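You operate a simulated robot arm through the tools that you are given. There is no shell and no other tool. Be economical: measure what you need, move in short steps, check, and stop when the job is done.

You run a simulated robot arm. Do the job below in one go: nothing can be reset, and whatever is moved stays where it is left.

Task
Bisque fire the two pots in the kiln and wait for COOL.
Fine: COOL on the display; vent plug into its cup first; lid shut and latched; BISQUE, one press of start; leave the other controls.

It is judged by the outcome, as a careful person would: the job done as asked, and still so three seconds after it is handed in. It fails if anything else is knocked over, pushed out of place, dropped, spilled or broken. A push-on lid holds only when it is set on centred and level and pressed home; a screw cap is set on level and turned clockwise until tight.

Robot
A 7-joint arm with a three-finger gripper on a trunk, on a base that drives. Base frame: it is fixed to the floor where the robot stands at the start and does not move with it; the origin is under the middle of the robot, x ahead of it, y to its left, z up. Units: mm, rad, N and s.
With the tool pointing down near the work surface it reaches from about 100 to 860 mm from the robot's upright axis, wherever it stands. Its first joint turns from -2.897 to 2.897 rad. Places, roughly: green button [1200, 0, 800]; hold knob [1100, -200, 800]; kiln display [1100, -300, 800]; kiln down button [1200, -100, 800]; kiln latch [1000, 0, 900]; kiln lid [800, -600, 1100]; kiln up button [1100, -100, 800]; numbered pot [1750, -500, 750]; plug cup [500, -300, 800]; programme knob [1200, -200, 800]; red button [1100, 0, 800]; red switch [1100, 0, 700]. Payload 2.94 kg.
Tool frame: the origin (TCP) lies between the finger pads and is the grasp point; the fingertips stand 30 mm ahead of it; z points along the fingers, y is the line along which they close. The gripper opens to 132 mm. The gripper's body begins 107 mm behind the TCP.
Orientation is that of the tool frame in the base frame, as [roll, pitch, yaw] about the fixed x, y, z axes, in that order (R = Rz(yaw) Ry(pitch) Rx(roll)). With the fingers straight down and closing along the base's y, the tool's x points along the base's -x, its y along +y and its z along -z.

Tools
- The arm moves only by the tool step_arm. Its argument "series" is a list of rows, each a list of 3 entries, a list of its own where there are three numbers: the shift along the base's x, y, z in mm, then the turn, a rotation vector about the base's x, y, z in rad, then the opening, from 0 (shut) to 1 (fully open). In form: [[[dx, dy, dz], [rx, ry, rz], fingers], ...]. A call has 1 to 10 rows; each row shifts and turns the commanded pose from where the row before left it. Rows are played at 5 a second. More than 50 mm and 0.15 rad between two rows, or a gripper value outside its range, and nothing of the call is played. A pose out of reach is approached as far as the arm can. The call stops where the force on the tool passes 40 N (or 10 N more than at its start, if that is more) or the arm is blocked; 0.2 s more then pass. Each finger halts on what it meets, pressing with about 43 N; the grip force reading is that of the motor and also rises with nothing between the fingers. The clock runs only during rows and for 0.2 s after the last one: add rows that do not move to give the fingers time. It gives the time, the measured TCP pose, the force on the tool (base axes), the opening and the grip force at its end, in the units of the frame above (readings bear some noise), with the torque about the TCP (base axes, N m) and any sound that the robot's microphone picked up.
- Cameras (640 x 400 px; columns grow to the right, rows downward): "scene" is now at [51.6, 157.6, 1886.5]; the picture's right is [-0.44, -0.90, 0.00], its down [-0.59, 0.29, -0.76] and it looks along [0.68, -0.33, -0.65] (base axes); focal length 252 px, centre (320, 200). "wrist" rides on the gripper at [72, 3, -144] in the tool frame; the picture's right is [-0.04, 1.00, 0.00], its down [-0.88, -0.04, -0.48] and it looks along [-0.47, -0.02, 0.88] (tool axes); focal length 256 px, centre (320, 200).
- snapshot(camera): a new picture of that camera. No time passes.
- slide_trunk(by): slides the trunk up (or, below 0, down) by that many mm; the arm and the scene camera ride with it, the base frame stays. It gives what a move gives, with no picture.
- drive_base(legs): drives the robot by 1 to 6 legs, each [ahead, left, turn to the left] in mm, mm and rad, along the robot's own axes; the way and the turn of a leg run together, so that a leg with both is an arc; at most 1500 mm and 3.142 rad a leg. The arm and the cameras ride along, it lands a little off, and it stops where it bumps. It gives what a move gives.
- aim_head(pan, tilt): turns the head with the scene camera to pan (to the left, within 2.496 rad either way) and tilt (down, from -0.506 to 1.204), counted from straight ahead of the robot. It gives what a move gives.
- locate(camera, pixels): there is no depth. For up to 12 entries [column, row, z] of the newest picture of that camera ("zoom" is the newest enlarged one), the place [x, y] in the base frame at which the ray of that pixel passes the height z, good to about 2 mm, but the place of the scene camera against the robot may be out by one fixed shift of up to 12 mm in any direction. No time passes.
- inspect(camera, box): a new picture of the part [left, top, right, bottom] of that camera's present view, enlarged. No time passes.
- finish_job(): hands the job in; it is judged then, once.

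Work in short steps. Measure before you move; look again where a grasp or a placing could have gone wrong, and mend it. You have 80 turns and 68 pictures in all, those below and enlarged ones among them. Open the gripper and draw the arm clear of the work before you hand the job in, unless the task says otherwise; then end with one line.

The tools are called after "Emit:" as a command line: name --argument value ..., lists and objects as JSON in quotes. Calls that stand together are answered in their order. step_arm: Moves the arm, as the interface text tells. Its arguments: {"type":"object","properties":{"series":{"type":"array","items":{"type":"array"}}},"required":["series"]} The other tools are called the same way: slide_trunk (by) slides the trunk up or down; drive_base (legs) drives the base; aim_head (pan, tilt) turns the head that bears the scene camera; snapshot (camera) takes a picture; locate (camera, pixels) gives the place at which the rays of pixels pass given heights; inspect (camera, box) takes an enlarged picture of a part of a camera's view; finish_job () hands the job in.

At the start:

```text
clock: 0.0
tool_pos: [529.0, -4.0, 1622.0]
orientation: [-3.141, 0.001, -3.14]
ft_force: [-0.3, 0.0, -0.7]
ft_torque: [-0.02, 0.0, 0.01]
gripper_width: 132.0
grasp_force: 0.0
trunk travel left (down, up): [-375.0, 165.0]
robot x, y, heading: [0.0, -2.5, -0.001]
head pan, tilt: [-0.456, 0.712]
```

scene: 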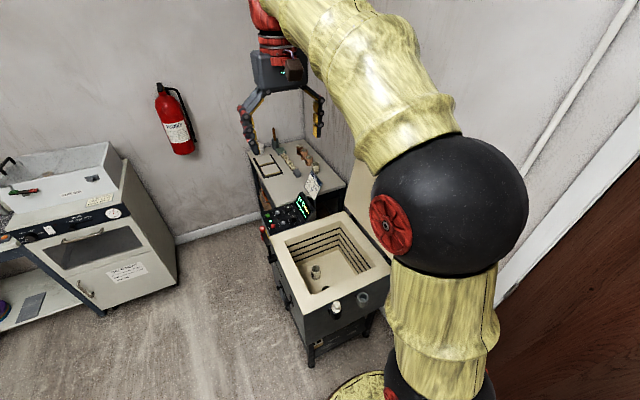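
wrist: 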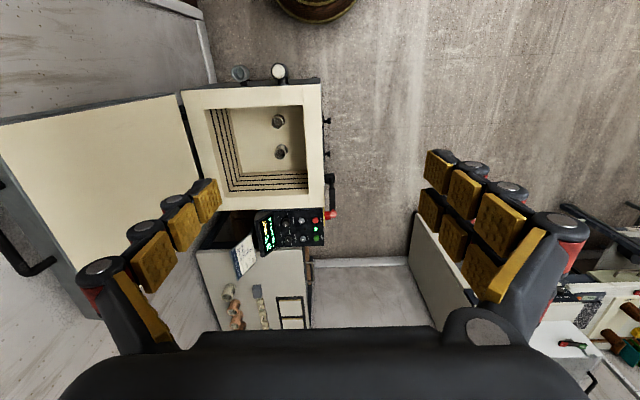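

I start with a closer look at the kiln and its panel from both cameras.

Emit:
inspect --camera "scene" --box '[230, 120, 410, 360]'

Emit:
inspect --camera "wrist" --box '[180, 50, 350, 340]'

Emit:
inspect --camera "wrist" --box '[230, 200, 340, 270]'

```text
1.67 times, centred on (320, 240) of scene
```

zoom: 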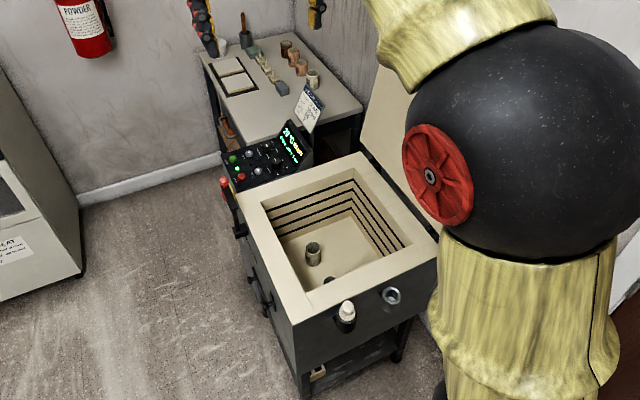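

```text
1.38 times, centred on (265, 195) of wrist
```

zoom: 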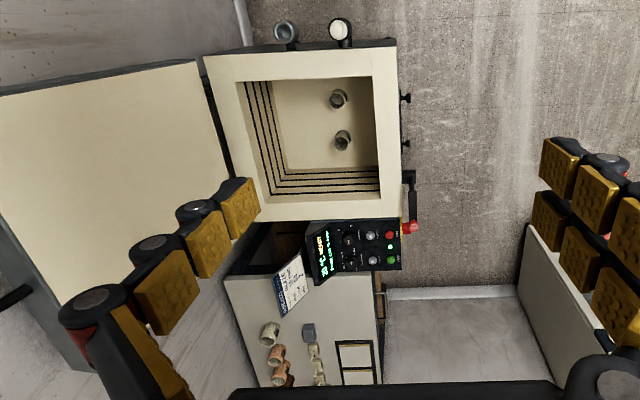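

```text
5.71 times, centred on (285, 235) of wrist
```

zoom: 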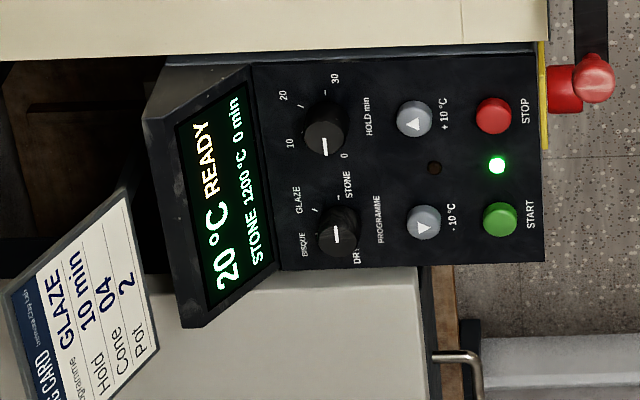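

I measure the kiln rim, the vent fittings and the panel from the wrist picture.

Emit:
snapshot --camera "wrist"

Emit:
locate --camera "wrist" --pixels '[[240, 73, 850], [279, 71, 850], [184, 92, 900], [321, 82, 900], [323, 208, 900], [196, 210, 900], [333, 215, 820], [320, 227, 800], [315, 240, 800], [290, 238, 800], [330, 180, 900], [100, 120, 1100]]'

Emit:
inspect --camera "wrist" --box '[220, 50, 350, 130]'

Emit:
inspect --camera "wrist" --box '[270, 205, 320, 255]'

Emit:
aim_head --pan -0.9 --tilt 0.6

Emit:
snapshot --camera "scene"

```text
62 pictures are left
```

wrist: 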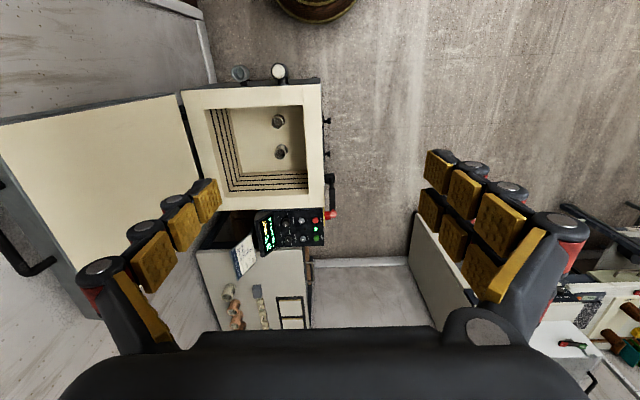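

```text
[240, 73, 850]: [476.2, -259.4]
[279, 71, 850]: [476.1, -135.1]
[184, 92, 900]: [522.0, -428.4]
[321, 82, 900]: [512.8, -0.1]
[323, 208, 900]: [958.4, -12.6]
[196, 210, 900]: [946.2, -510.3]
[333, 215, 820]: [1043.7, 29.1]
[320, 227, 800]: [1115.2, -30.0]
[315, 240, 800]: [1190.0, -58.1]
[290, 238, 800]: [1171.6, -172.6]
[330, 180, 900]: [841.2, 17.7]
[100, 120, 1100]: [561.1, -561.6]
```

```text
4.92 times, centred on (285, 90) of wrist
```

zoom: 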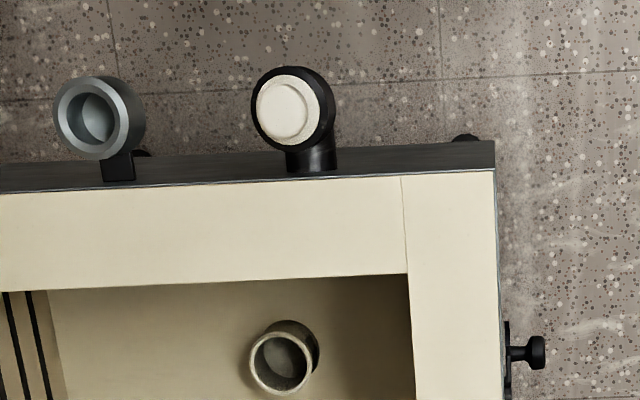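

```text
8.00 times, centred on (295, 230) of wrist
```

zoom: 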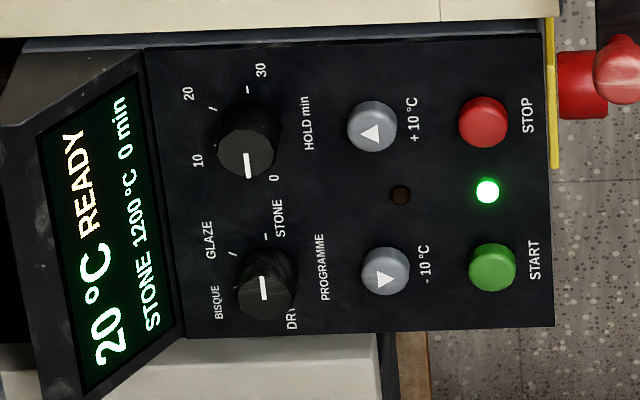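

```text
clock: 0.9
tool_pos: [528.5, -3.7, 1622.6]
orientation: [-3.141, 0.001, 3.141]
ft_force: [-0.5, 0.4, -0.8]
ft_torque: [0.02, 0.02, 0.01]
gripper_width: 131.9
grasp_force: 0.0
trunk travel left (down, up): [-375.0, 165.0]
robot x, y, heading: [2.1, -0.9, 0.001]
head pan, tilt: [-0.901, 0.6]
```

```text
59 pictures are left
```

scene: 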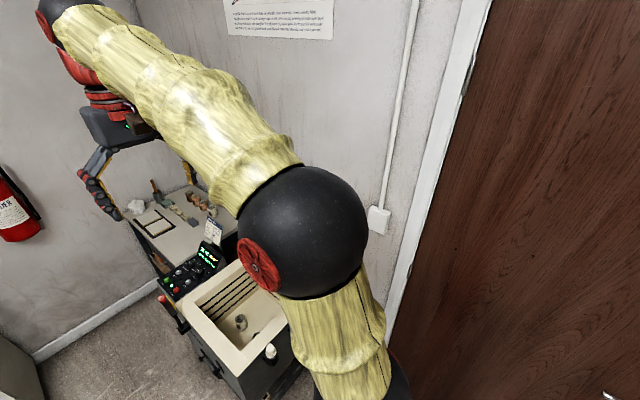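

The programme is on STONE at 20 °C READY, the white plug sits in the black vent elbow near (476, -135) and the grey cup near (476, -259) is empty. I move the open gripper down over the plug to look closely.

Emit:
step_arm --series '[[[-10, -20, -45], [0, 0, 0], 1], [[-10, -20, -45], [0, 0, 0], 1], [[-10, -20, -45], [0, 0, 0], 1], [[-10, -20, -45], [0, 0, 0], 1], [[-8, -20, -45], [0, 0, 0], 1], [[-5, -20, -45], [0, 0, 0], 1], [[0, -10, -45], [0, 0, 0], 1], [[0, 0, -45], [0, 0, 0], 1], [[0, 0, -45], [0, 0, 0], 1], [[0, 0, -45], [0, 0, 0], 1]]'

Emit:
snapshot --camera "wrist"

Emit:
aim_head --pan 0.3 --tilt 0.7

Emit:
snapshot --camera "scene"

```text
refused: row 1 steps farther than a row can; nothing moved
```

```text
58 pictures are left
```

wrist: 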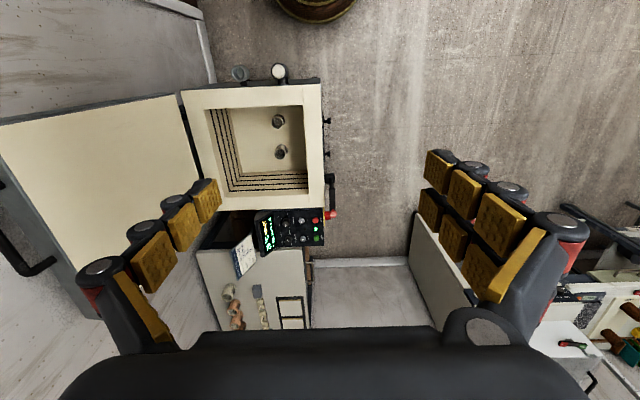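

```text
clock: 2.3
tool_pos: [528.9, -2.3, 1622.0]
orientation: [-3.141, -0.001, -3.141]
ft_force: [-0.6, -0.2, -0.4]
ft_torque: [-0.02, 0.02, -0.02]
gripper_width: 132.0
grasp_force: 0.0
trunk travel left (down, up): [-375.0, 165.0]
robot x, y, heading: [-0.1, 2.6, 0.001]
head pan, tilt: [0.3, 0.7]
```

```text
57 pictures are left
```

scene: 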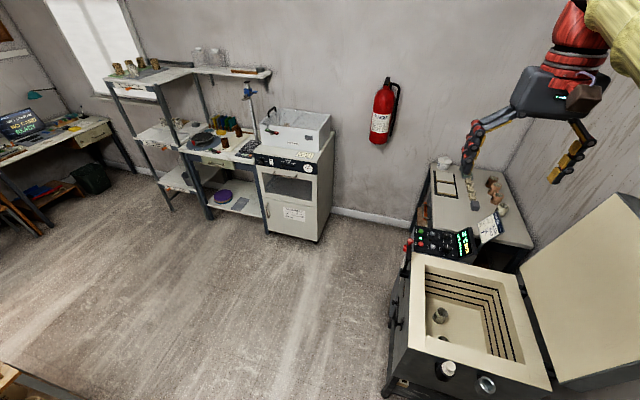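

The refusal was because a row is limited to 50 mm in total, so I use shorter rows. The floor on the left (+y) of the kiln is free for driving later.

Emit:
step_arm --series '[[[-12, -24, -40], [0, 0, 0], 1], [[-12, -24, -40], [0, 0, 0], 1], [[-12, -24, -40], [0, 0, 0], 1], [[-12, -24, -40], [0, 0, 0], 1], [[-5, -24, -40], [0, 0, 0], 1], [[0, -13, -45], [0, 0, 0], 1], [[0, 0, -48], [0, 0, 0], 1], [[0, 0, -48], [0, 0, 0], 1], [[0, 0, -48], [0, 0, 0], 1], [[0, 0, -48], [0, 0, 0], 1]]'

Emit:
snapshot --camera "wrist"

```text
clock: 4.5
tool_pos: [475.4, -137.3, 1186.6]
orientation: [-3.139, -0.001, 3.141]
ft_force: [-0.1, -0.2, -0.3]
ft_torque: [0.02, 0.04, 0.0]
gripper_width: 131.8
grasp_force: 0.2
trunk travel left (down, up): [-375.0, 165.0]
robot x, y, heading: [1.5, -3.8, -0.0]
head pan, tilt: [0.3, 0.7]
```

```text
56 pictures are left
```

wrist: 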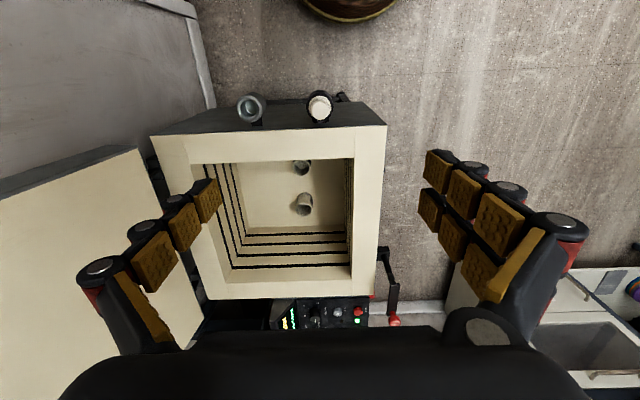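

I triangulate the plug and cup heights with this second view.

Emit:
locate --camera "wrist" --pixels '[[320, 102, 750], [320, 102, 800], [320, 102, 850], [320, 102, 900], [251, 105, 750], [251, 105, 800], [251, 105, 850], [386, 126, 850], [386, 126, 900], [386, 126, 950], [380, 293, 850], [380, 293, 900]]'

Emit:
inspect --camera "wrist" --box '[220, 70, 380, 170]'

```text
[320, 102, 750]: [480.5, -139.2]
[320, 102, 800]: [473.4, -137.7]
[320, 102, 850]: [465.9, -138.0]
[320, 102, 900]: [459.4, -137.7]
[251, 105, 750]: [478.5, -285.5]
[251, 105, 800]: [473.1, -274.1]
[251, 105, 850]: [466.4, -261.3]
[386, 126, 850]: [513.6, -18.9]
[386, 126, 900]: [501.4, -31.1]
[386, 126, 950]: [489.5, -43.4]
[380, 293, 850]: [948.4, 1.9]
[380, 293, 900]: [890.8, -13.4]
```

```text
4.00 times, centred on (300, 120) of wrist
```

zoom: 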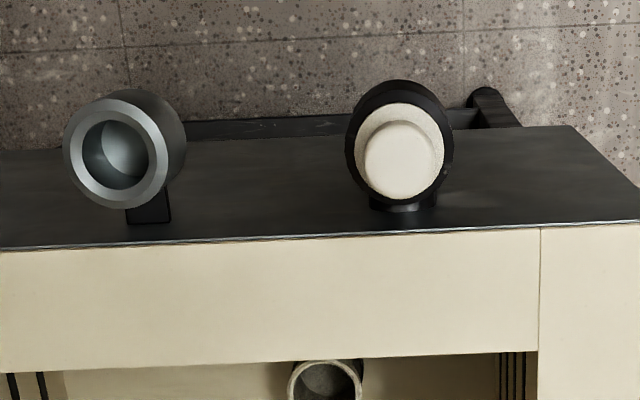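

The heights agree only roughly (rim about 800, plug top about 790), so I go lower and look again.

Emit:
step_arm --series '[[[0, 0, -45], [0, 0, 0], 1], [[0, 0, -45], [0, 0, 0], 1], [[0, 0, -45], [0, 0, 0], 1], [[0, 0, -45], [0, 0, 0], 1], [[0, 0, 0], [0, 0, 0], 1]]'

Emit:
snapshot --camera "wrist"

```text
clock: 5.7
tool_pos: [474.1, -135.6, 1004.2]
orientation: [-3.141, -0.001, 3.141]
ft_force: [-0.4, -0.9, 1.0]
ft_torque: [0.01, -0.02, -0.01]
gripper_width: 131.9
grasp_force: 0.1
trunk travel left (down, up): [-375.0, 165.0]
robot x, y, heading: [1.3, 1.4, -0.002]
head pan, tilt: [0.3, 0.7]
```

```text
54 pictures are left
```

wrist: 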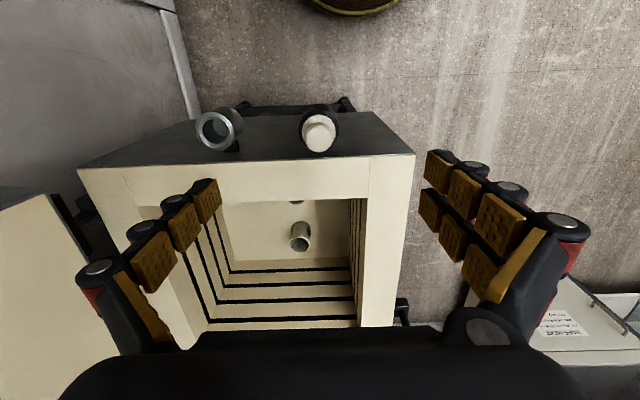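

Emit:
inspect --camera "wrist" --box '[180, 90, 340, 190]'

Emit:
locate --camera "wrist" --pixels '[[320, 138, 750], [320, 138, 800], [320, 138, 850], [216, 131, 750], [216, 131, 800], [216, 131, 850], [414, 155, 750], [414, 155, 800], [414, 155, 850], [372, 112, 600], [200, 118, 600]]'

```text
4.00 times, centred on (260, 140) of wrist
```

zoom: 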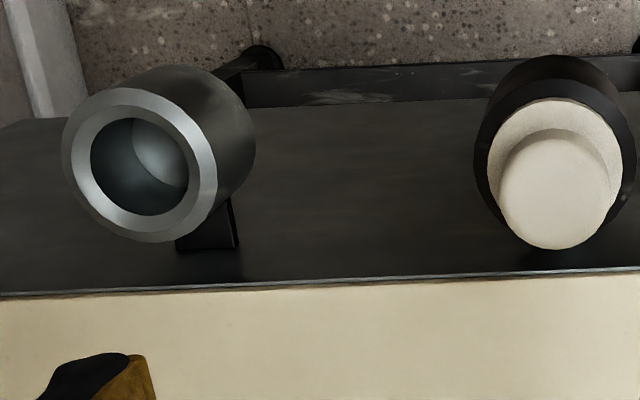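

```text
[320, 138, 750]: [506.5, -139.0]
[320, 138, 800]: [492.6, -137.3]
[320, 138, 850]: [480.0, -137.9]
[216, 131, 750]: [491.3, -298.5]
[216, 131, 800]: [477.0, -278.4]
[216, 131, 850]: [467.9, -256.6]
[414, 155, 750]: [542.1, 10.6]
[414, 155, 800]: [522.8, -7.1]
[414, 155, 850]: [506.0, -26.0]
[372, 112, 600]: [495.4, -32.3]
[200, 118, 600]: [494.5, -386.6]
```

The rim is at z≈800, the cup rim at about (476, -275, 809) and the plug top near (480, -137, 850). I want a side view of the plug to choose the grasp height.

Emit:
aim_head --pan -0.3 --tilt 1.0

Emit:
snapshot --camera "scene"

```text
clock: 6.7
tool_pos: [474.5, -136.6, 1003.6]
orientation: [3.141, -0.001, -3.141]
ft_force: [0.5, 0.3, -0.1]
ft_torque: [0.0, -0.01, 0.0]
gripper_width: 131.9
grasp_force: 0.1
trunk travel left (down, up): [-375.0, 165.0]
robot x, y, heading: [0.2, -1.4, -0.003]
head pan, tilt: [-0.3, 1.0]
```

```text
52 pictures are left
```

scene: 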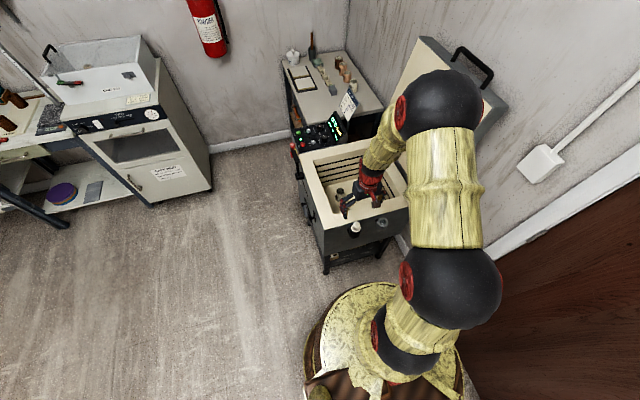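

Emit:
inspect --camera "scene" --box '[325, 195, 405, 245]'

Emit:
inspect --camera "scene" --box '[380, 20, 540, 120]'

```text
8.00 times, centred on (365, 220) of scene
```

zoom: 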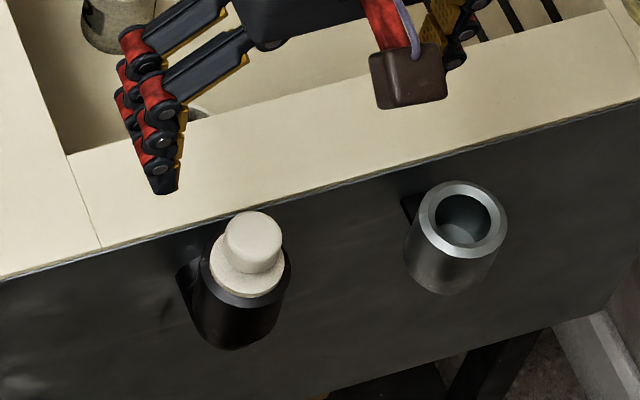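

```text
4.00 times, centred on (460, 70) of scene
```

zoom: 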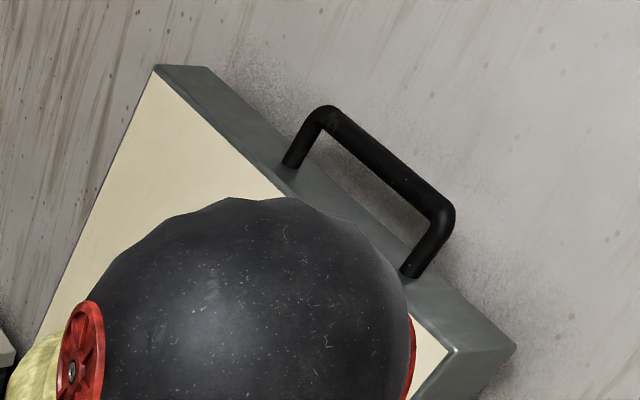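

The plug has a knob of roughly 32 mm above a wider shoulder. I shift sideways to get a proper parallax on knob and cup heights.

Emit:
inspect --camera "wrist" --box '[280, 100, 360, 150]'

Emit:
locate --camera "zoom" --pixels '[[320, 310, 820], [320, 310, 850]]'

Emit:
step_arm --series '[[[-30, -35, 0], [0, 0, 0], 1], [[-30, -35, 0], [0, 0, 0], 1], [[-30, 0, 0], [0, 0, 0], 1], [[0, 0, 0], [0, 0, 0], 1]]'

Emit:
inspect --camera "wrist" --box '[220, 40, 420, 165]'

```text
8.00 times, centred on (320, 125) of wrist
```

zoom: 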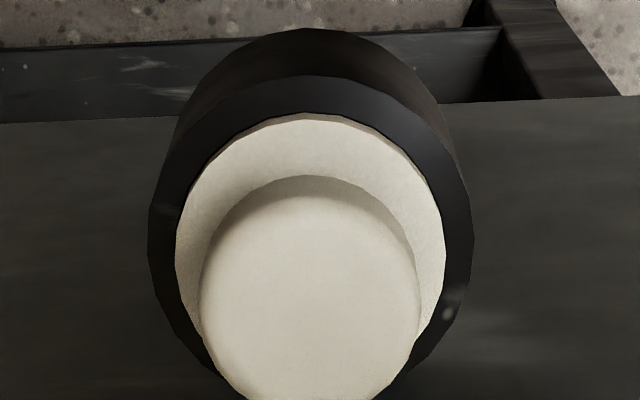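

```text
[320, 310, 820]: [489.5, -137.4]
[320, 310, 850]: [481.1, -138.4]
```

```text
clock: 7.7
tool_pos: [385.2, -207.7, 1004.8]
orientation: [3.141, -0.001, 3.141]
ft_force: [-0.9, 0.4, 0.3]
ft_torque: [-0.01, 0.0, 0.0]
gripper_width: 132.0
grasp_force: 0.0
trunk travel left (down, up): [-375.0, 165.0]
robot x, y, heading: [2.0, 0.0, 0.0]
head pan, tilt: [-0.3, 1.0]
```

```text
3.20 times, centred on (320, 102) of wrist
```

zoom: 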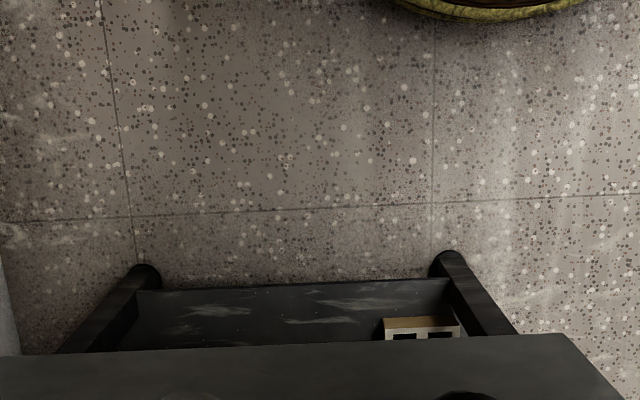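

The fittings moved lower in the picture than I boxed, so I inspect again.

Emit:
inspect --camera "wrist" --box '[230, 150, 430, 275]'

```text
3.20 times, centred on (330, 212) of wrist
```

zoom: 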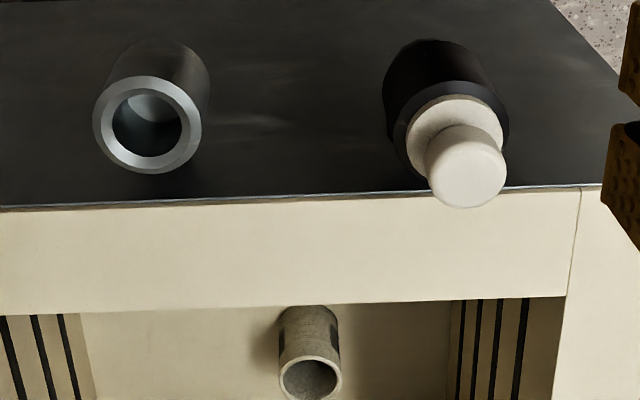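

Emit:
locate --camera "zoom" --pixels '[[467, 167, 820], [467, 167, 850], [147, 125, 800], [147, 125, 820], [453, 143, 800], [453, 143, 820], [427, 173, 850], [506, 167, 850], [0, 210, 800], [580, 187, 800]]'

```text
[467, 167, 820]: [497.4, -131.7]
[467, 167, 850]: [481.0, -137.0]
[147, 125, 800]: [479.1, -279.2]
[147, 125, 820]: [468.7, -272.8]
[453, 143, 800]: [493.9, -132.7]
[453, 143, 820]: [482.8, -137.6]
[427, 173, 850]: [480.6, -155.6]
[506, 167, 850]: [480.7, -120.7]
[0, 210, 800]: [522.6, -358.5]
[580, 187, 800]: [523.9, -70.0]
```

The two views agree: knob top at (481, -137.5, 850), 35 mm wide; cup rim at about (477, -276, 805). I go over the plug and down to TCP z≈864, then close.

Emit:
step_arm --series '[[[32, 23, 0], [0, 0, 0], 0.7], [[32, 23, 0], [0, 0, 0], 0.6], [[32, 24, 0], [0, 0, 0], 0.6], [[0, 0, -45], [0, 0, 0], 0.6], [[0, 0, -45], [0, 0, 0], 0.6], [[0, 0, -40], [0, 0, 0], 0.6], [[0, 0, 0], [0, 0, 0], 0.6]]'

Emit:
snapshot --camera "wrist"

```text
clock: 9.3
tool_pos: [480.7, -135.0, 873.2]
orientation: [3.142, 0.001, -3.141]
ft_force: [0.6, 1.3, 0.6]
ft_torque: [0.03, 0.0, 0.0]
gripper_width: 78.9
grasp_force: 0.0
trunk travel left (down, up): [-375.0, 165.0]
robot x, y, heading: [1.3, -2.8, -0.002]
head pan, tilt: [-0.3, 1.0]
```

```text
46 pictures are left
```

wrist: 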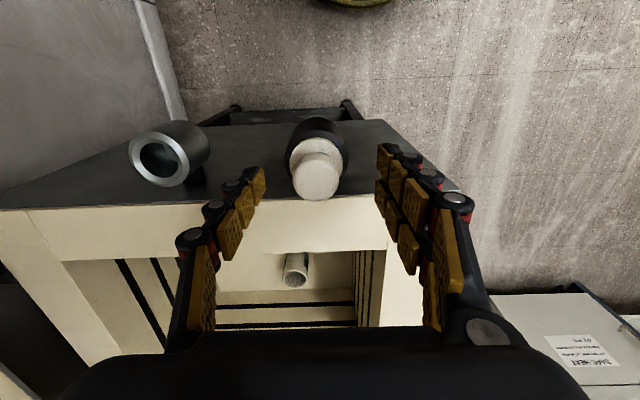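

The knob (317, 177) sits between the fingertips; I nudge -2 mm in y, go down 9 mm and close.

Emit:
step_arm --series '[[[0, -2, -9], [0, 0, 0], 0.6], [[0, 0, 0], [0, 0, 0], 0.3], [[0, 0, 0], [0, 0, 0], 0.1], [[0, 0, 0], [0, 0, 0], 0.1], [[0, 0, 0], [0, 0, 0], 0.1], [[0, 0, 0], [0, 0, 0], 0.1]]'

Emit:
snapshot --camera "wrist"

```text
clock: 10.7
tool_pos: [481.8, -136.9, 864.8]
orientation: [-3.141, 0.0, -3.141]
ft_force: [-0.2, -0.4, -0.7]
ft_torque: [0.0, 0.03, 0.0]
gripper_width: 29.8
grasp_force: 27.4
trunk travel left (down, up): [-375.0, 165.0]
robot x, y, heading: [1.2, -2.1, -0.0]
head pan, tilt: [-0.3, 1.0]
```

```text
45 pictures are left
```

wrist: 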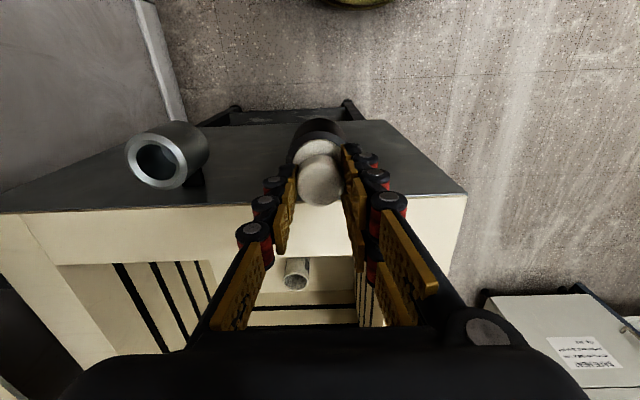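

Emit:
inspect --camera "wrist" --box '[260, 110, 380, 210]'

Emit:
inspect --camera "scene" --box '[325, 185, 405, 245]'

Emit:
step_arm --series '[[[0, 0, 0], [0, 0, 0], 0.05], [[0, 0, 0], [0, 0, 0], 0.05]]'

```text
4.00 times, centred on (320, 160) of wrist
```

zoom: 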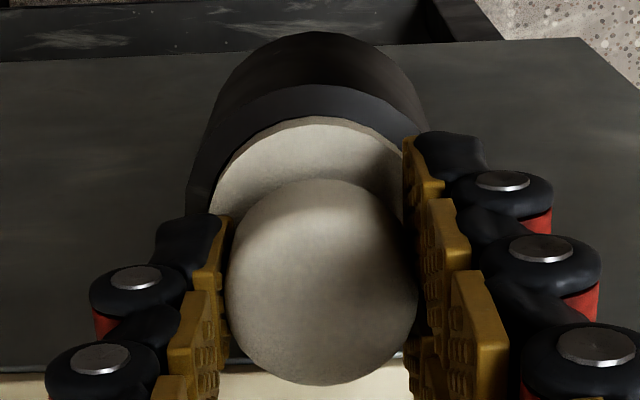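

```text
6.67 times, centred on (365, 215) of scene
```

zoom: 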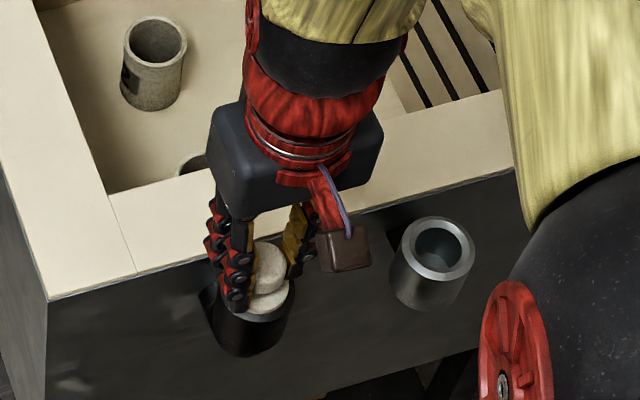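

```text
clock: 11.3
tool_pos: [482.3, -137.3, 863.9]
orientation: [-3.141, -0.001, 3.14]
ft_force: [-0.5, -0.5, 1.0]
ft_torque: [0.01, 0.0, -0.02]
gripper_width: 29.4
grasp_force: 43.1
trunk travel left (down, up): [-375.0, 165.0]
robot x, y, heading: [1.1, -3.4, 0.0]
head pan, tilt: [-0.3, 1.0]
```

The knob is held (29.4 mm, 43 N). I lift straight up in small rows and check.

Emit:
step_arm --series '[[[0, 0, 10], [0, 0, 0], 0.05], [[0, 0, 15], [0, 0, 0], 0.05], [[0, 0, 25], [0, 0, 0], 0.05], [[0, 0, 30], [0, 0, 0], 0.05], [[0, 0, 0], [0, 0, 0], 0.05]]'

Emit:
inspect --camera "scene" --box '[325, 175, 405, 245]'

Emit:
snapshot --camera "wrist"

```text
clock: 12.5
tool_pos: [481.2, -139.0, 945.3]
orientation: [-3.141, -0.002, 3.141]
ft_force: [0.0, 0.4, -1.1]
ft_torque: [0.02, -0.01, 0.01]
gripper_width: 29.3
grasp_force: 43.4
trunk travel left (down, up): [-375.0, 165.0]
robot x, y, heading: [1.5, -1.1, -0.001]
head pan, tilt: [-0.3, 1.0]
```

```text
5.71 times, centred on (365, 210) of scene
```

zoom: 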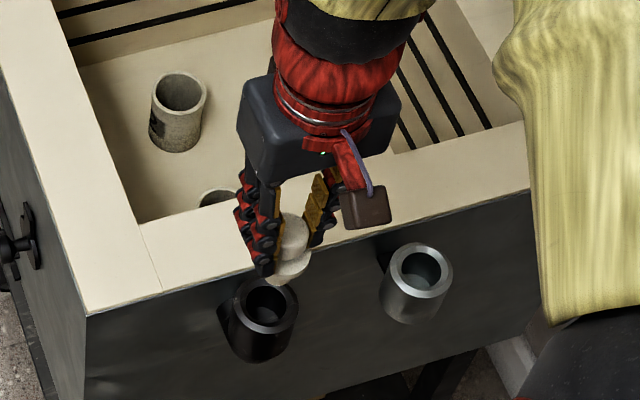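

```text
41 pictures are left
```

wrist: 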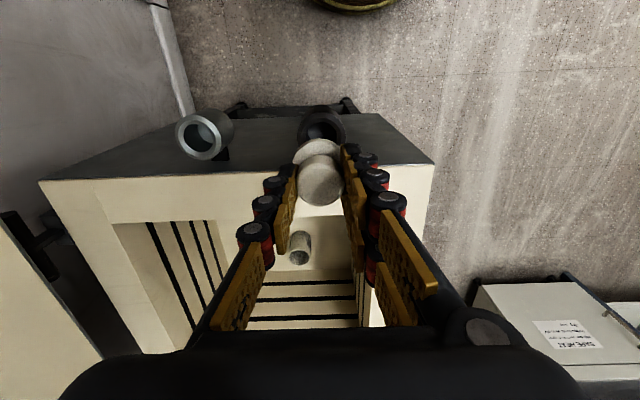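

The plug came out and the vent is open. I compare vent rim and cup rim in the same view to get the shift between them.

Emit:
inspect --camera "wrist" --box '[170, 90, 360, 190]'

```text
3.37 times, centred on (265, 140) of wrist
```

zoom: 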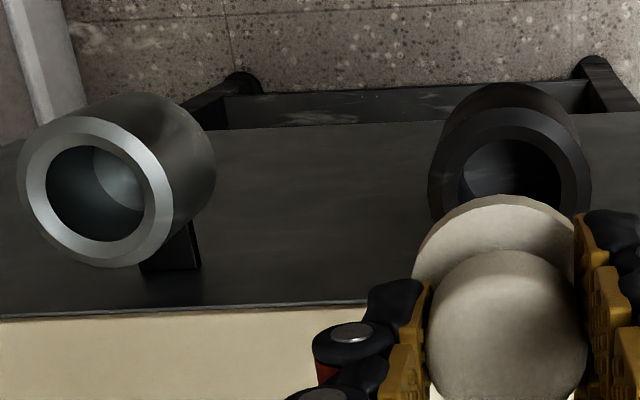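

Emit:
locate --camera "zoom" --pixels '[[98, 191, 795], [98, 191, 805], [98, 191, 815], [98, 191, 825], [511, 186, 795], [511, 186, 805], [511, 186, 815], [511, 186, 825], [0, 318, 800], [380, 302, 800]]'

```text
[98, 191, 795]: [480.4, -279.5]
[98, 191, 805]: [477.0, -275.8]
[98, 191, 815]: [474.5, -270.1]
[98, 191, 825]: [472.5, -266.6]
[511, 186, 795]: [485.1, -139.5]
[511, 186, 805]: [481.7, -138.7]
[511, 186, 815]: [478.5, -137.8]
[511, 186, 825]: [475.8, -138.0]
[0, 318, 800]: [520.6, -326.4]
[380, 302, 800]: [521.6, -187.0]
```

The cup lies about 138 mm towards -y and 3 mm nearer than the vent. I carry the plug over it, lower partly and check.

Emit:
step_arm --series '[[[-1, -46, 0], [0, 0, 0], 0.05], [[-1, -46, 0], [0, 0, 0], 0.05], [[-1, -45, 0], [0, 0, 0], 0.05], [[0, 0, -25], [0, 0, 0], 0.05], [[0, 0, 0], [0, 0, 0], 0.05]]'

Emit:
inspect --camera "scene" --box '[345, 185, 415, 245]'

Emit:
inspect --camera "wrist" --box '[240, 80, 400, 200]'

```text
clock: 13.7
tool_pos: [478.5, -275.7, 921.4]
orientation: [3.14, -0.001, -3.14]
ft_force: [0.3, 0.1, -1.0]
ft_torque: [-0.01, -0.02, 0.02]
gripper_width: 29.6
grasp_force: 42.6
trunk travel left (down, up): [-375.0, 165.0]
robot x, y, heading: [-0.0, -0.2, 0.001]
head pan, tilt: [-0.3, 1.0]
```

```text
6.67 times, centred on (380, 215) of scene
```

zoom: 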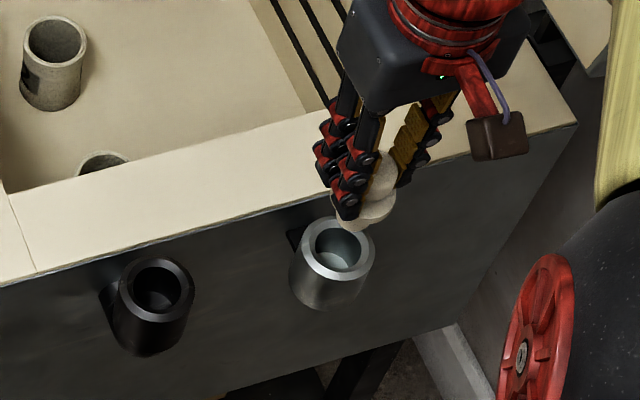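

```text
3.33 times, centred on (320, 140) of wrist
```

zoom: 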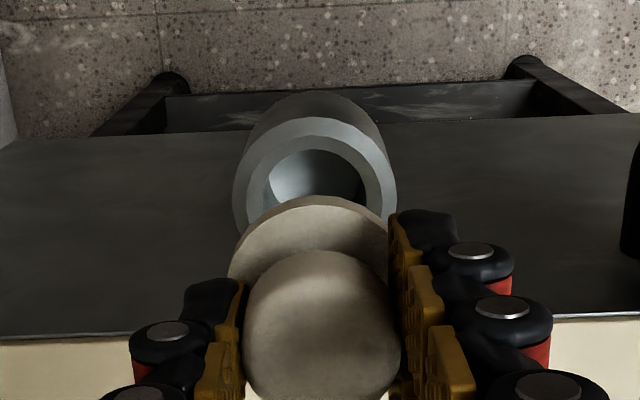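

Emit:
locate --camera "zoom" --pixels '[[314.5, 193, 805], [233, 193, 805], [397, 193, 805], [314, 117, 805], [323, 330, 880]]'

Emit:
inspect --camera "wrist" --box '[280, 100, 360, 160]'

```text
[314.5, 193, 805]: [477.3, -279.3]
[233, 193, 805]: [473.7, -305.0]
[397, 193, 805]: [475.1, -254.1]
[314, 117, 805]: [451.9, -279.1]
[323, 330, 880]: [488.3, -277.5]
```

```text
6.67 times, centred on (320, 130) of wrist
```

zoom: 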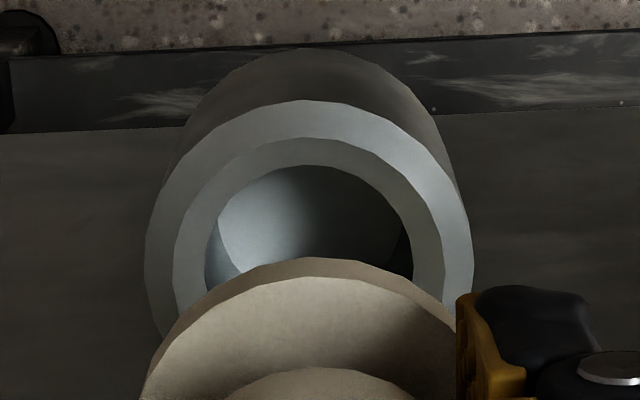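

The cup centre measures (477.4, -279.2) with the plug about 2.5 mm too far in +y; I correct that and lower gently.

Emit:
step_arm --series '[[[-1, -2.5, 0], [0, 0, 0], 0.05], [[0, 0, -20], [0, 0, 0], 0.05], [[0, 0, -15], [0, 0, 0], 0.05], [[0, 0, -10], [0, 0, 0], 0.05], [[0, 0, 0], [0, 0, 0], 0.05]]'

Emit:
inspect --camera "scene" --box '[345, 185, 415, 245]'

```text
clock: 14.9
tool_pos: [477.3, -277.7, 875.8]
orientation: [-3.14, 0.001, -3.141]
ft_force: [-0.5, -0.5, -0.7]
ft_torque: [0.0, 0.0, 0.01]
gripper_width: 29.4
grasp_force: 43.0
trunk travel left (down, up): [-375.0, 165.0]
robot x, y, heading: [1.3, -0.6, -0.002]
head pan, tilt: [-0.3, 1.0]
```

```text
6.67 times, centred on (380, 215) of scene
```

zoom: 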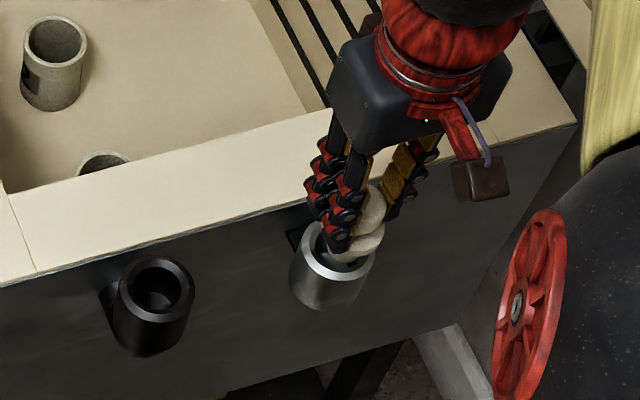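

In the scene zoom the plug looks a little to the right of the cup, so I check it from the wrist camera before going on.

Emit:
inspect --camera "wrist" --box '[270, 100, 370, 200]'

Emit:
inspect --camera "scene" --box '[381, 207, 413, 232]'

```text
4.00 times, centred on (320, 150) of wrist
```

zoom: 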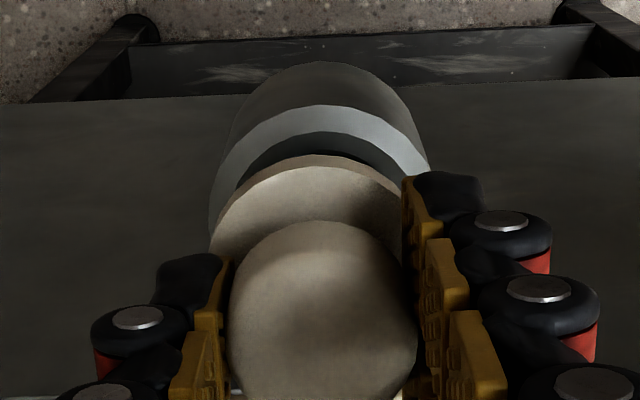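

```text
16.00 times, centred on (397, 220) of scene
```

zoom: 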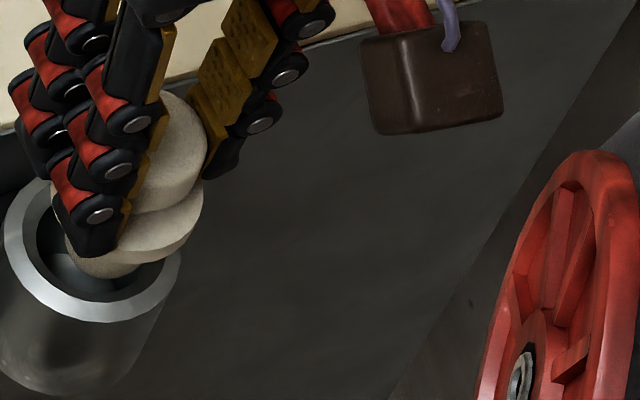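

From the wrist, plug (centre col ~318) and cup (319) coincide, and the stem has started into the cup. I lower further in small steps.

Emit:
step_arm --series '[[[0, 0, -6], [0, 0, 0], 0.05], [[0, 0, -5], [0, 0, 0], 0.05], [[0, 0, -4], [0, 0, 0], 0.05], [[0, 0, 0], [0, 0, 0], 0.05]]'

Emit:
inspect --camera "wrist" --box '[270, 100, 370, 200]'

```text
clock: 15.9
tool_pos: [477.5, -277.0, 861.4]
orientation: [3.14, 0.0, 3.142]
ft_force: [0.3, -0.5, -0.3]
ft_torque: [0.02, -0.02, -0.02]
gripper_width: 29.6
grasp_force: 43.1
trunk travel left (down, up): [-375.0, 165.0]
robot x, y, heading: [2.3, 5.2, -0.005]
head pan, tilt: [-0.3, 1.0]
```

```text
4.00 times, centred on (320, 150) of wrist
```

zoom: 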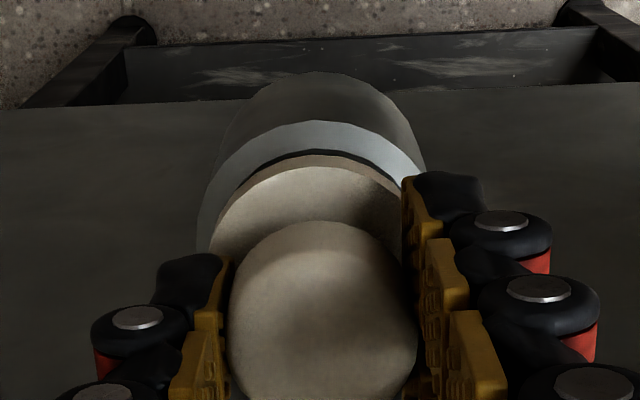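

Still no contact and the cup seems ~2 mm further to -y; I correct 1.5 mm and lower on.

Emit:
step_arm --series '[[[0, -1.5, -3], [0, 0, 0], 0.05], [[0, 0, -3], [0, 0, 0], 0.05], [[0, 0, -3], [0, 0, 0], 0.05], [[0, 0, 0], [0, 0, 0], 0.05]]'

Emit:
inspect --camera "wrist" --box '[270, 100, 370, 200]'

```text
clock: 16.9
tool_pos: [477.3, -278.3, 852.1]
orientation: [-3.141, 0.0, 3.141]
ft_force: [-0.6, 0.4, -0.3]
ft_torque: [0.0, 0.04, -0.03]
gripper_width: 29.3
grasp_force: 42.3
trunk travel left (down, up): [-375.0, 165.0]
robot x, y, heading: [1.9, -0.4, 0.001]
head pan, tilt: [-0.3, 1.0]
```

```text
4.00 times, centred on (320, 150) of wrist
```

zoom: 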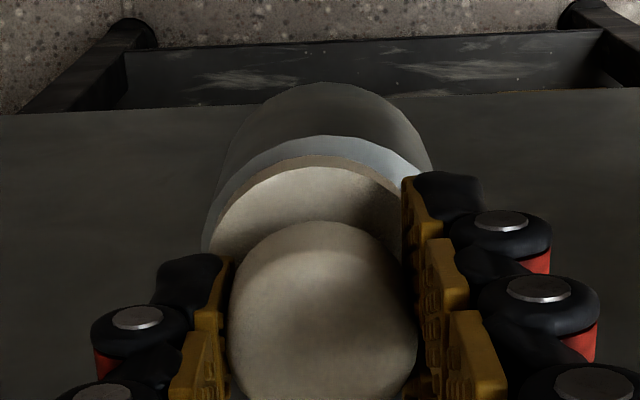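

Centred and still free; I continue down until a contact force appears.

Emit:
step_arm --series '[[[0, 0, -2], [0, 0, 0], 0.05], [[0, 0, -2], [0, 0, 0], 0.05], [[0, 0, 0], [0, 0, 0], 0.05]]'

Emit:
step_arm --series '[[[0, 0, -2], [0, 0, 0], 0.05], [[0, 0, -2], [0, 0, 0], 0.05], [[0, 0, 0], [0, 0, 0], 0.05]]'

Emit:
inspect --camera "wrist" --box '[270, 100, 370, 200]'

```text
clock: 17.7
tool_pos: [477.5, -279.0, 848.8]
orientation: [-3.14, 0.001, -3.141]
ft_force: [0.0, 0.2, -1.0]
ft_torque: [0.01, 0.02, -0.02]
gripper_width: 29.6
grasp_force: 43.5
trunk travel left (down, up): [-375.0, 165.0]
robot x, y, heading: [3.0, 1.6, -0.005]
head pan, tilt: [-0.3, 1.0]
```

```text
clock: 18.5
tool_pos: [477.4, -279.8, 844.1]
orientation: [-3.141, 0.001, -3.141]
ft_force: [2.7, 0.3, 1.1]
ft_torque: [0.04, -0.15, -0.02]
gripper_width: 29.4
grasp_force: 42.8
trunk travel left (down, up): [-375.0, 165.0]
robot x, y, heading: [2.2, 2.4, -0.0]
head pan, tilt: [-0.3, 1.0]
```

```text
4.00 times, centred on (320, 150) of wrist
```

zoom: 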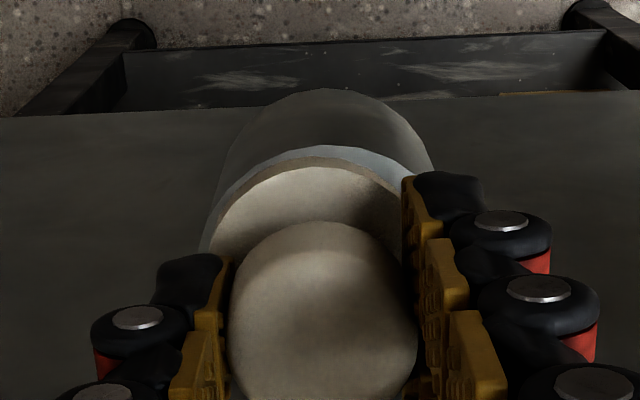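

A sideways reaction of +2.7 N in x: the stem touches one side. I ease +1.5 mm in x and go on down.

Emit:
step_arm --series '[[[1.5, 0, 0], [0, 0, 0], 0.05], [[0, 0, -2], [0, 0, 0], 0.05], [[0, 0, 0], [0, 0, 0], 0.05]]'

Emit:
step_arm --series '[[[0, 0, -2], [0, 0, 0], 0.05], [[0, 0, -1], [0, 0, 0], 0.05], [[0, 0, 0], [0, 0, 0], 0.05]]'

Emit:
inspect --camera "scene" --box '[375, 200, 415, 235]'

```text
clock: 19.3
tool_pos: [478.0, -279.2, 844.0]
orientation: [-3.141, 0.001, -3.141]
ft_force: [-7.4, -3.1, 19.9]
ft_torque: [0.13, 0.56, 0.09]
gripper_width: 29.3
grasp_force: 42.9
trunk travel left (down, up): [-375.0, 165.0]
robot x, y, heading: [-0.1, -0.7, -0.004]
head pan, tilt: [-0.3, 1.0]
```

```text
clock: 20.1
tool_pos: [478.6, -279.9, 840.3]
orientation: [-3.141, 0.003, -3.141]
ft_force: [-6.5, 0.0, 32.6]
ft_torque: [0.09, 0.14, -0.04]
gripper_width: 29.2
grasp_force: 42.9
trunk travel left (down, up): [-375.0, 165.0]
robot x, y, heading: [-1.6, -2.4, -0.004]
head pan, tilt: [-0.3, 1.0]
```

```text
11.43 times, centred on (395, 218) of scene
```

zoom: 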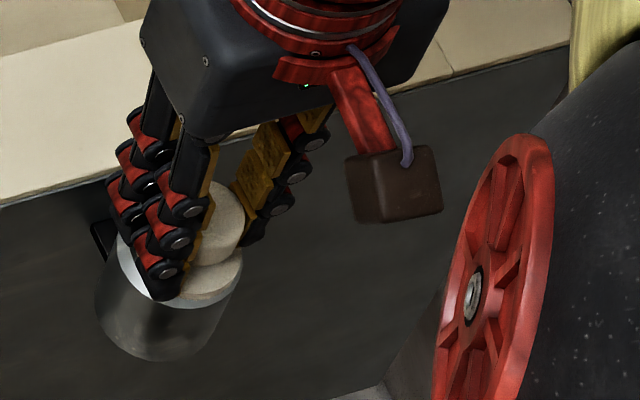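

The force rose to 33 N at z 840 and the shoulder looks down on the cup rim. I open, rise and look.

Emit:
step_arm --series '[[[-0.5, 0, 1], [0, 0, 0], 0.05], [[0, 0, 0], [0, 0, 0], 0.4], [[0, 0, 0], [0, 0, 0], 0.5], [[0, 0, 0], [0, 0, 0], 0.6], [[0, 0, 30], [0, 0, 0], 0.6], [[0, 0, 40], [0, 0, 0], 0.6], [[0, 0, 40], [0, 0, 0], 0.6], [[0, 0, 40], [0, 0, 0], 0.6], [[0, 0, 0], [0, 0, 0], 0.6]]'

Emit:
inspect --camera "scene" --box '[345, 190, 415, 245]'

Emit:
inspect --camera "wrist" --box '[240, 70, 440, 195]'

```text
clock: 22.1
tool_pos: [478.4, -281.1, 989.7]
orientation: [3.141, -0.001, -3.141]
ft_force: [-1.0, 0.3, 0.5]
ft_torque: [0.02, 0.0, -0.02]
gripper_width: 79.2
grasp_force: 0.1
trunk travel left (down, up): [-375.0, 165.0]
robot x, y, heading: [2.8, 0.5, -0.001]
head pan, tilt: [-0.3, 1.0]
```

```text
7.27 times, centred on (380, 218) of scene
```

zoom: 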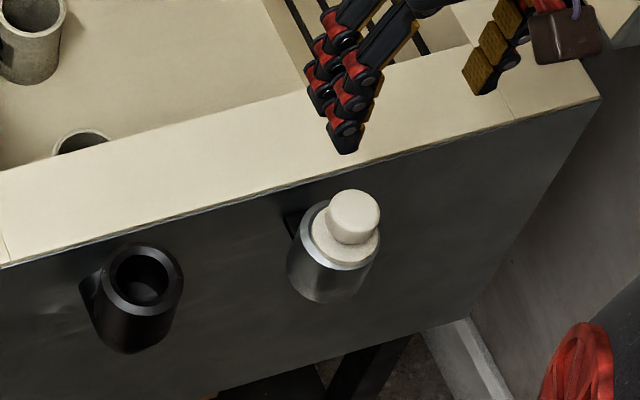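

```text
3.20 times, centred on (340, 132) of wrist
```

zoom: 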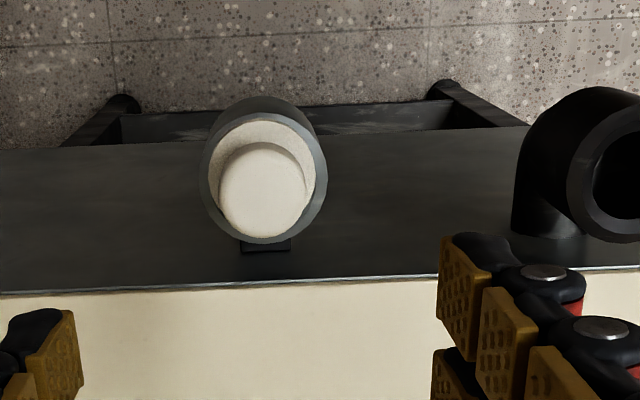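

The plug sits squarely in the cup and the vent is open. Next the lid: I raise the arm clear and measure the lid and its handle with the wrist camera.

Emit:
step_arm --series '[[[0, 5, 49], [0, 0, 0], 1], [[0, 5, 49], [0, 0, 0], 1], [[0, 5, 49], [0, 0, 0], 1], [[0, 5, 49], [0, 0, 0], 1], [[0, 5, 49], [0, 0, 0], 1], [[0, 0, 49], [0, 0, 0], 1], [[0, 0, 49], [0, 0, 0], 1], [[0, 0, 49], [0, 0, 0], 1], [[0, 0, 49], [0, 0, 0], 1], [[0, 0, 49], [0, 0, 0], 1]]'

Emit:
snapshot --camera "wrist"

```text
clock: 24.3
tool_pos: [475.8, -256.3, 1482.0]
orientation: [-3.141, 0.002, 3.141]
ft_force: [-0.3, -0.9, -0.5]
ft_torque: [0.0, -0.01, 0.0]
gripper_width: 132.2
grasp_force: 0.1
trunk travel left (down, up): [-375.0, 165.0]
robot x, y, heading: [-0.4, -0.2, -0.0]
head pan, tilt: [-0.3, 1.0]
```

```text
27 pictures are left
```

wrist: 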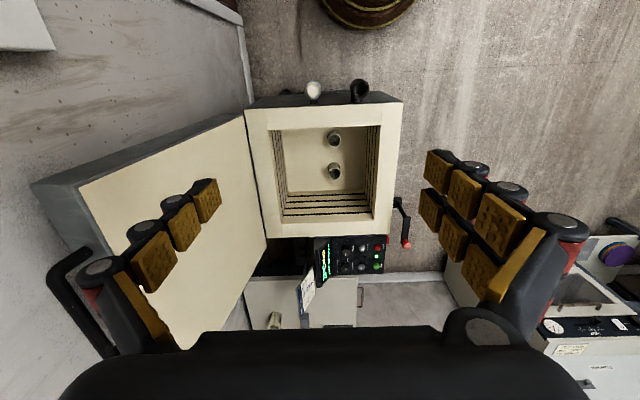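

From views one and five the handle bar triangulates to about x 639–809, y -627, z 1373, parallel to x, with the wall close behind (y≈-670). I'll grip the bar with the tool tilted ~55° and swing the lid over; first I bring the robot closer.

Emit:
drive_base --legs '[[90, -130, 0]]'

Emit:
step_arm --series '[[[25, 10, 10], [-0.13, 0, 0], 0.6], [[25, 10, 10], [-0.14, 0, 0], 0.4], [[25, 10, 10], [-0.14, 0, 0], 0.3], [[25, 10, 0], [-0.14, 0, 0], 0.3], [[25, 0, 0], [-0.14, 0, 0], 0.3], [[25, 0, 0], [-0.14, 0, 0], 0.3], [[10, 0, 0], [-0.13, 0, 0], 0.3], [[0, 0, 0], [0, 0, 0], 0.3]]'

Emit:
snapshot --camera "wrist"

```text
clock: 25.7
tool_pos: [567.0, -387.7, 1480.8]
orientation: [3.139, -0.002, 3.14]
ft_force: [0.7, -1.2, -1.2]
ft_torque: [0.04, 0.02, 0.03]
gripper_width: 131.6
grasp_force: 0.2
trunk travel left (down, up): [-375.0, 165.0]
robot x, y, heading: [92.9, -128.9, -0.001]
head pan, tilt: [-0.3, 1.0]
```

```text
clock: 27.5
tool_pos: [726.7, -344.5, 1511.9]
orientation: [-2.182, 0.001, 3.14]
ft_force: [0.2, 0.1, 1.0]
ft_torque: [-0.01, 0.0, -0.01]
gripper_width: 39.5
grasp_force: 0.1
trunk travel left (down, up): [-375.0, 165.0]
robot x, y, heading: [89.4, -129.4, 0.003]
head pan, tilt: [-0.3, 1.0]
```

```text
26 pictures are left
```

wrist: 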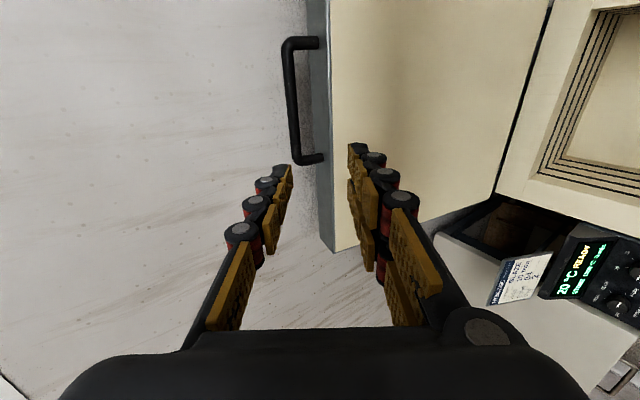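

The bar shows at col ≈290, rows 40–160, and this view confirms y≈-628, z≈1373. I move to a stand-off 80 mm short of it along the tool axis.

Emit:
step_arm --series '[[[-2, -43.5, -18.5], [0, 0, 0], 0.35], [[0, -43.5, -18.5], [0, 0, 0], 0.35], [[0, -43.5, -18.5], [0, 0, 0], 0.35], [[0, -43.5, -18.5], [0, 0, 0], 0.35], [[0, -43.5, -18.5], [0, 0, 0], 0.35], [[0, 0, 0], [0, 0, 0], 0.35]]'

Emit:
snapshot --camera "wrist"

```text
clock: 28.9
tool_pos: [721.9, -560.8, 1419.5]
orientation: [-2.181, 0.002, 3.14]
ft_force: [-0.1, 0.6, 0.6]
ft_torque: [0.03, 0.0, 0.03]
gripper_width: 46.0
grasp_force: 0.0
trunk travel left (down, up): [-375.0, 165.0]
robot x, y, heading: [89.7, -134.6, -0.005]
head pan, tilt: [-0.3, 1.0]
```

```text
25 pictures are left
```

wrist: 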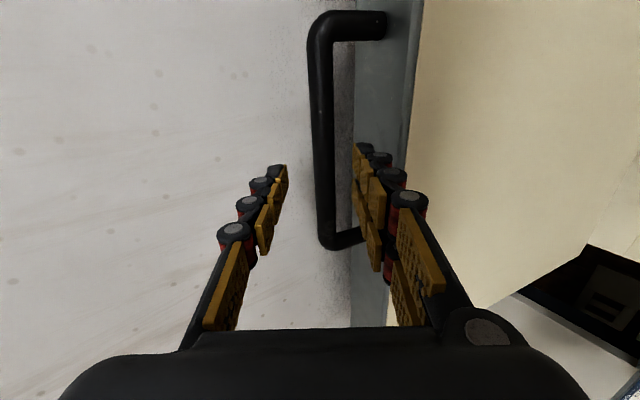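

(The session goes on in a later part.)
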